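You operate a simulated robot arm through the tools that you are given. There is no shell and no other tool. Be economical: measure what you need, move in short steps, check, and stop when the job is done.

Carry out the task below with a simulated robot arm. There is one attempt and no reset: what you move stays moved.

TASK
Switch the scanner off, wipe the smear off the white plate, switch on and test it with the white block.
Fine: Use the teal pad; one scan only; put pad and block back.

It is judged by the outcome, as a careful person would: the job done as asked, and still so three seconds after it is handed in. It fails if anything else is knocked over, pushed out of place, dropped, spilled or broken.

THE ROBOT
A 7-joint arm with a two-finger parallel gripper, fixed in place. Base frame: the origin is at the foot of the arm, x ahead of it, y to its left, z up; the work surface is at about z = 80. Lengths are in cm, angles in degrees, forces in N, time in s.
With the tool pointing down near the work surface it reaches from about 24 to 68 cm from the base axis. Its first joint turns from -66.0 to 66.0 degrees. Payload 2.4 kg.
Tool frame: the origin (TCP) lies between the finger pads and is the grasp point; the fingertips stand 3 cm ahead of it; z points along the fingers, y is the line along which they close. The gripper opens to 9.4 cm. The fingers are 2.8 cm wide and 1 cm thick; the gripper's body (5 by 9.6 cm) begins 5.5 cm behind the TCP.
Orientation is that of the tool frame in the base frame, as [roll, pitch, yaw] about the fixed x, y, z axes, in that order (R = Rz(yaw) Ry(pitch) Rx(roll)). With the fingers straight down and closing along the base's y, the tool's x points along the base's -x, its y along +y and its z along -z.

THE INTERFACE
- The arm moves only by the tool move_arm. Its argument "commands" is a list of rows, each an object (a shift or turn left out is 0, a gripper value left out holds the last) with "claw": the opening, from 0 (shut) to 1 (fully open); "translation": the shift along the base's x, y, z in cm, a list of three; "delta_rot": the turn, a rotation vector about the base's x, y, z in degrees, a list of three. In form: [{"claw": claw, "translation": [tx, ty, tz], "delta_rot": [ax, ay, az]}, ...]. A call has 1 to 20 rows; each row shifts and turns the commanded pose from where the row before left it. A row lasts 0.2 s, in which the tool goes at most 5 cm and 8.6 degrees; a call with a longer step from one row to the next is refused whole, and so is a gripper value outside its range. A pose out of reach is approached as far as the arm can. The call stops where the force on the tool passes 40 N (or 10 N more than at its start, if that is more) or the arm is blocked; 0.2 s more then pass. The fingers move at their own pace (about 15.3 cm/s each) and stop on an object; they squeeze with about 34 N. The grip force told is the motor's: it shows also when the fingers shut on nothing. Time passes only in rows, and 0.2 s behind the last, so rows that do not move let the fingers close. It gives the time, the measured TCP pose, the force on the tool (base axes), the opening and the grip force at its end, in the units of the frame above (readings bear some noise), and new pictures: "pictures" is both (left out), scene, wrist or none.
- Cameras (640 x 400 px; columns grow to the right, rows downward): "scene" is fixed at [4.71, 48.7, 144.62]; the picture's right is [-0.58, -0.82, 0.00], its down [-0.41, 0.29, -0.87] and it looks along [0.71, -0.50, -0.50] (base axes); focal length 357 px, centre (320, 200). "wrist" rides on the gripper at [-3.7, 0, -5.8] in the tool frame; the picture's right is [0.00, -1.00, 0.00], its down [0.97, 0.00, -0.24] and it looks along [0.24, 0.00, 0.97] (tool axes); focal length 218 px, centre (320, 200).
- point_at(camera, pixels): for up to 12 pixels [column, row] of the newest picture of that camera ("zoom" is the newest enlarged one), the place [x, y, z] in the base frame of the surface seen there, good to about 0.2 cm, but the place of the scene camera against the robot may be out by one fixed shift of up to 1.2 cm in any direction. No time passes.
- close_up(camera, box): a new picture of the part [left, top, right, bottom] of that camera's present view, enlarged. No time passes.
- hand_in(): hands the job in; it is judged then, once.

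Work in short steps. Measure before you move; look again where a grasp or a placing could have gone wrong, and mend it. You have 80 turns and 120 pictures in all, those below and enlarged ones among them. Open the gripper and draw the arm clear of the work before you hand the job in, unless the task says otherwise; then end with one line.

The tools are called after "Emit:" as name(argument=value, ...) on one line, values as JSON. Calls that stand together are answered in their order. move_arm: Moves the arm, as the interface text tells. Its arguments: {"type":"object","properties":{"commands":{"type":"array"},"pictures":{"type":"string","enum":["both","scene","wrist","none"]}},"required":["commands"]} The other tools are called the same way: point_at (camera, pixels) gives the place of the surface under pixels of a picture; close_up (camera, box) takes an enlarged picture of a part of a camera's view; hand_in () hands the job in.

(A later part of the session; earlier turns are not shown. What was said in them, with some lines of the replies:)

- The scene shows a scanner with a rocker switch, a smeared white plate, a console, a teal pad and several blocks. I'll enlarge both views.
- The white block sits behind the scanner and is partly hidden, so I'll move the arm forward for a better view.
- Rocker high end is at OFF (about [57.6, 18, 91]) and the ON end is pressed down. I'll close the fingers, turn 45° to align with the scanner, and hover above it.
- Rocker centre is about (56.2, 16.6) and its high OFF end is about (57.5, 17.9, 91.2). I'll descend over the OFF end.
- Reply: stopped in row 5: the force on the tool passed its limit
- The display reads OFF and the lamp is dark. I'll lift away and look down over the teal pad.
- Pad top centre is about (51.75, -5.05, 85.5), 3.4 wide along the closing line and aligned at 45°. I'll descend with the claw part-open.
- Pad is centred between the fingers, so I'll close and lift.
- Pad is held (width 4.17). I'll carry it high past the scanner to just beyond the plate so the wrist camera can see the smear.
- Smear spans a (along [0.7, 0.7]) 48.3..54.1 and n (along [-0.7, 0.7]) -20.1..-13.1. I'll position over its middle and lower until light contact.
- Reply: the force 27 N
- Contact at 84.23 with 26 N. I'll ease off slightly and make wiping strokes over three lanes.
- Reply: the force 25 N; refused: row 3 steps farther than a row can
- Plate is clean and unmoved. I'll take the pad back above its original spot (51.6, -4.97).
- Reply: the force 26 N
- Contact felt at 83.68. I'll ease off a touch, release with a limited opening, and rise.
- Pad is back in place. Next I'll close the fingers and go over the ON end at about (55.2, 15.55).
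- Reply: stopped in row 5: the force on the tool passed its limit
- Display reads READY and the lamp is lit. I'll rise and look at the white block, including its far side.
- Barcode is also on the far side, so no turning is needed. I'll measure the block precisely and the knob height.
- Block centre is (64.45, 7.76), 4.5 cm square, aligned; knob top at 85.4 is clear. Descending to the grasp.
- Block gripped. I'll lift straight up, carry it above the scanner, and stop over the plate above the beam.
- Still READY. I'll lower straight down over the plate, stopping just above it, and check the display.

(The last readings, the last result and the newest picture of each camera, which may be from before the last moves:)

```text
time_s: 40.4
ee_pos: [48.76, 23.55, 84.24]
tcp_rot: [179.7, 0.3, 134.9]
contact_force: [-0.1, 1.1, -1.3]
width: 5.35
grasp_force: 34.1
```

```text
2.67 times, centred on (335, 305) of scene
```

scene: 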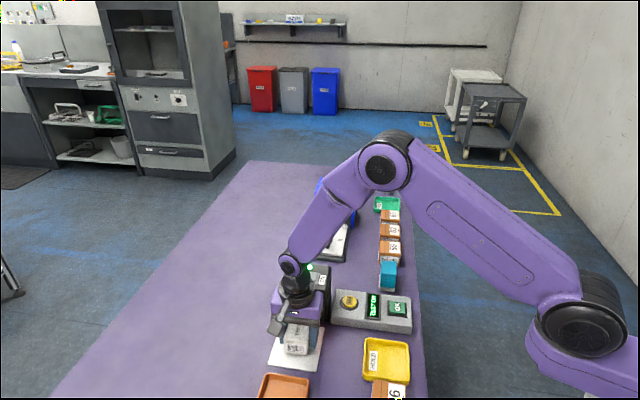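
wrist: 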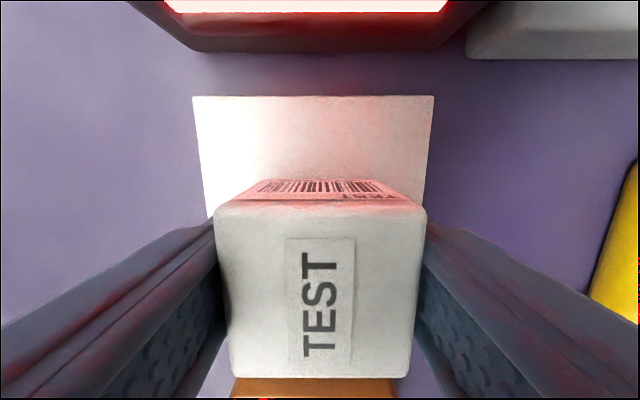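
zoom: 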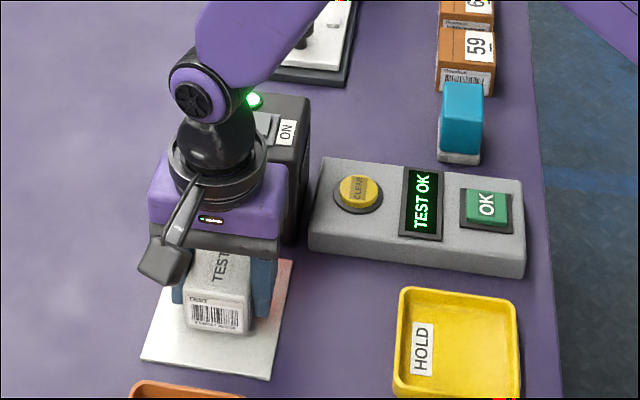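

Display reads TEST OK after one scan. I'll lift straight up and carry the block back over the scanner to its spot.

Emit:
move_arm(commands=[{"translation": [0, 0, 4]}, {"translation": [0, 0, 5]}, {"translation": [0, 0, 5]}, {"translation": [0, 0, 5]}, {"translation": [2.59, -2.65, 0]}, {"translation": [2.59, -2.65, 0]}, {"translation": [2.59, -2.65, 0]}, {"translation": [2.59, -2.65, 0]}, {"translation": [2.59, -2.65, 0]}, {"translation": [2.59, -2.65, 0]}, {"translation": [0, 0, -5]}, {"translation": [0, 0, -5]}, {"translation": [0, 0, -4]}, {}])

Emit:
close_up(camera="scene", box=[240, 230, 430, 380])

```text
time_s: 43.4
ee_pos: [64.43, 7.71, 89.66]
tcp_rot: [179.6, 0.3, 135.0]
contact_force: [0.3, 0.8, -0.4]
width: 5.4
grasp_force: 34.0
```

scene: 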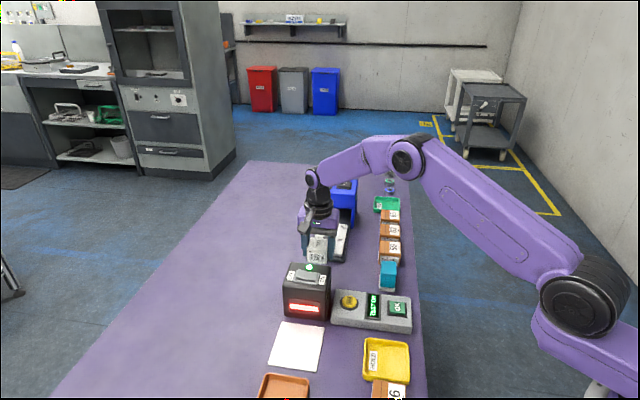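
wrist: 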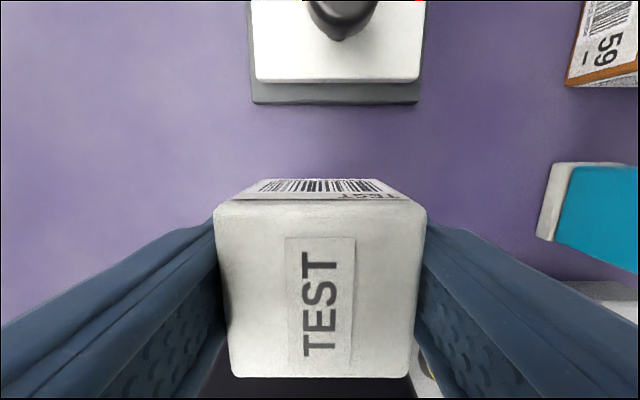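

```text
2.67 times, centred on (335, 305) of scene
```

zoom: 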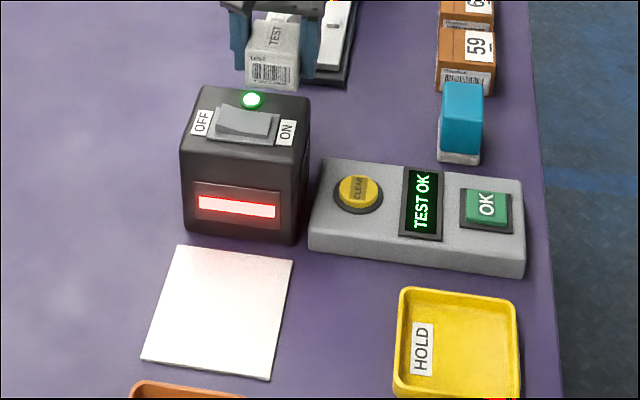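

Over the original spot (64.4, 7.7). Lowering to near contact.

Emit:
move_arm(commands=[{"translation": [-0.08, 0, -3]}, {"translation": [0, 0, -2.5]}, {"translation": [0, 0, -0.5]}, {"translation": [0, 0, -0.2]}, {}], pictures="none")

```text
time_s: 44.6
ee_pos: [64.26, 7.44, 83.31]
tcp_rot: [179.6, 0.1, 135.0]
contact_force: [-0.1, -0.4, -2.0]
width: 5.37
grasp_force: 34.0
```

Emit:
move_arm(commands=[{"translation": [0.05, 0.15, -0.1]}, {}], pictures="none")

```text
time_s: 45.2
ee_pos: [64.21, 7.57, 83.29]
tcp_rot: [179.5, 0.3, 135.0]
contact_force: [-2.4, -5.2, 15.6]
width: 5.39
grasp_force: 34.2
```

Contact with the table felt. Releasing and rising straight up.

Emit:
move_arm(commands=[{"translation": [0, 0, 0.04]}, {"claw": 0.75}, {"claw": 0.85}, {"claw": 0.85}, {"translation": [0, 0, 3]}, {"translation": [0, 0, 4]}, {"translation": [0, 0, 5]}, {"translation": [0, 0, 5]}, {"translation": [-2, 0, 4]}, {"translation": [-4, 0, 3]}, {"translation": [-4, 0, 2]}, {"translation": [-4, 0, 2]}, {}])

Emit:
close_up(camera="wrist", box=[180, 0, 480, 200])

Emit:
close_up(camera="scene", box=[240, 190, 430, 380])

```text
time_s: 48.0
ee_pos: [50.72, 7.35, 111.04]
tcp_rot: [179.6, 0.2, 135.0]
contact_force: [-0.4, -0.2, 0.9]
width: 8.0
grasp_force: 0.0
```

scene: 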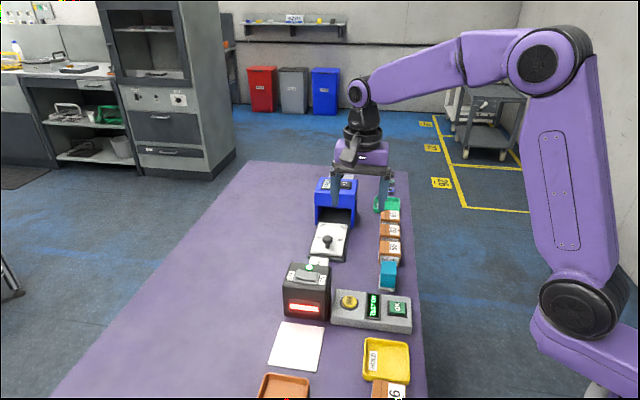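
wrist: 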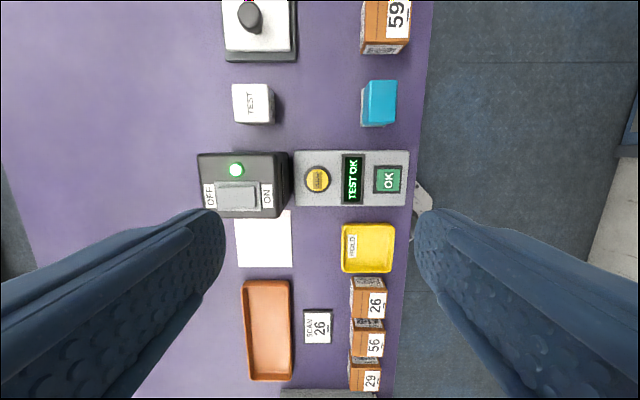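

```text
2.00 times, centred on (330, 100) of wrist
```

zoom: 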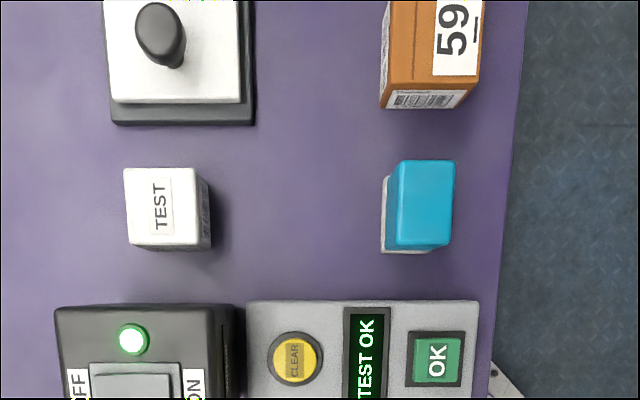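

```text
2.11 times, centred on (335, 285) of scene
```

zoom: 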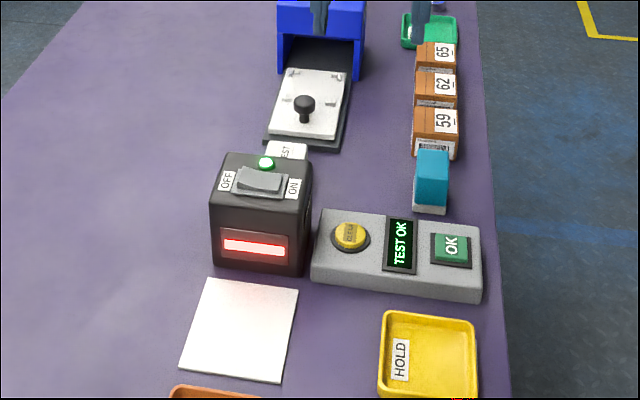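

Everything is in place, the plate is clean, the scanner is on showing TEST OK, and the arm is clear. Handing in.

Emit:
hand_in()

```text
The job is handed in.
```

I switched the scanner off, wiped the white plate clean with the teal pad, switched the scanner back on and tested it with one scan of the white block. The display reads TEST OK, and the pad and block are back in their places.
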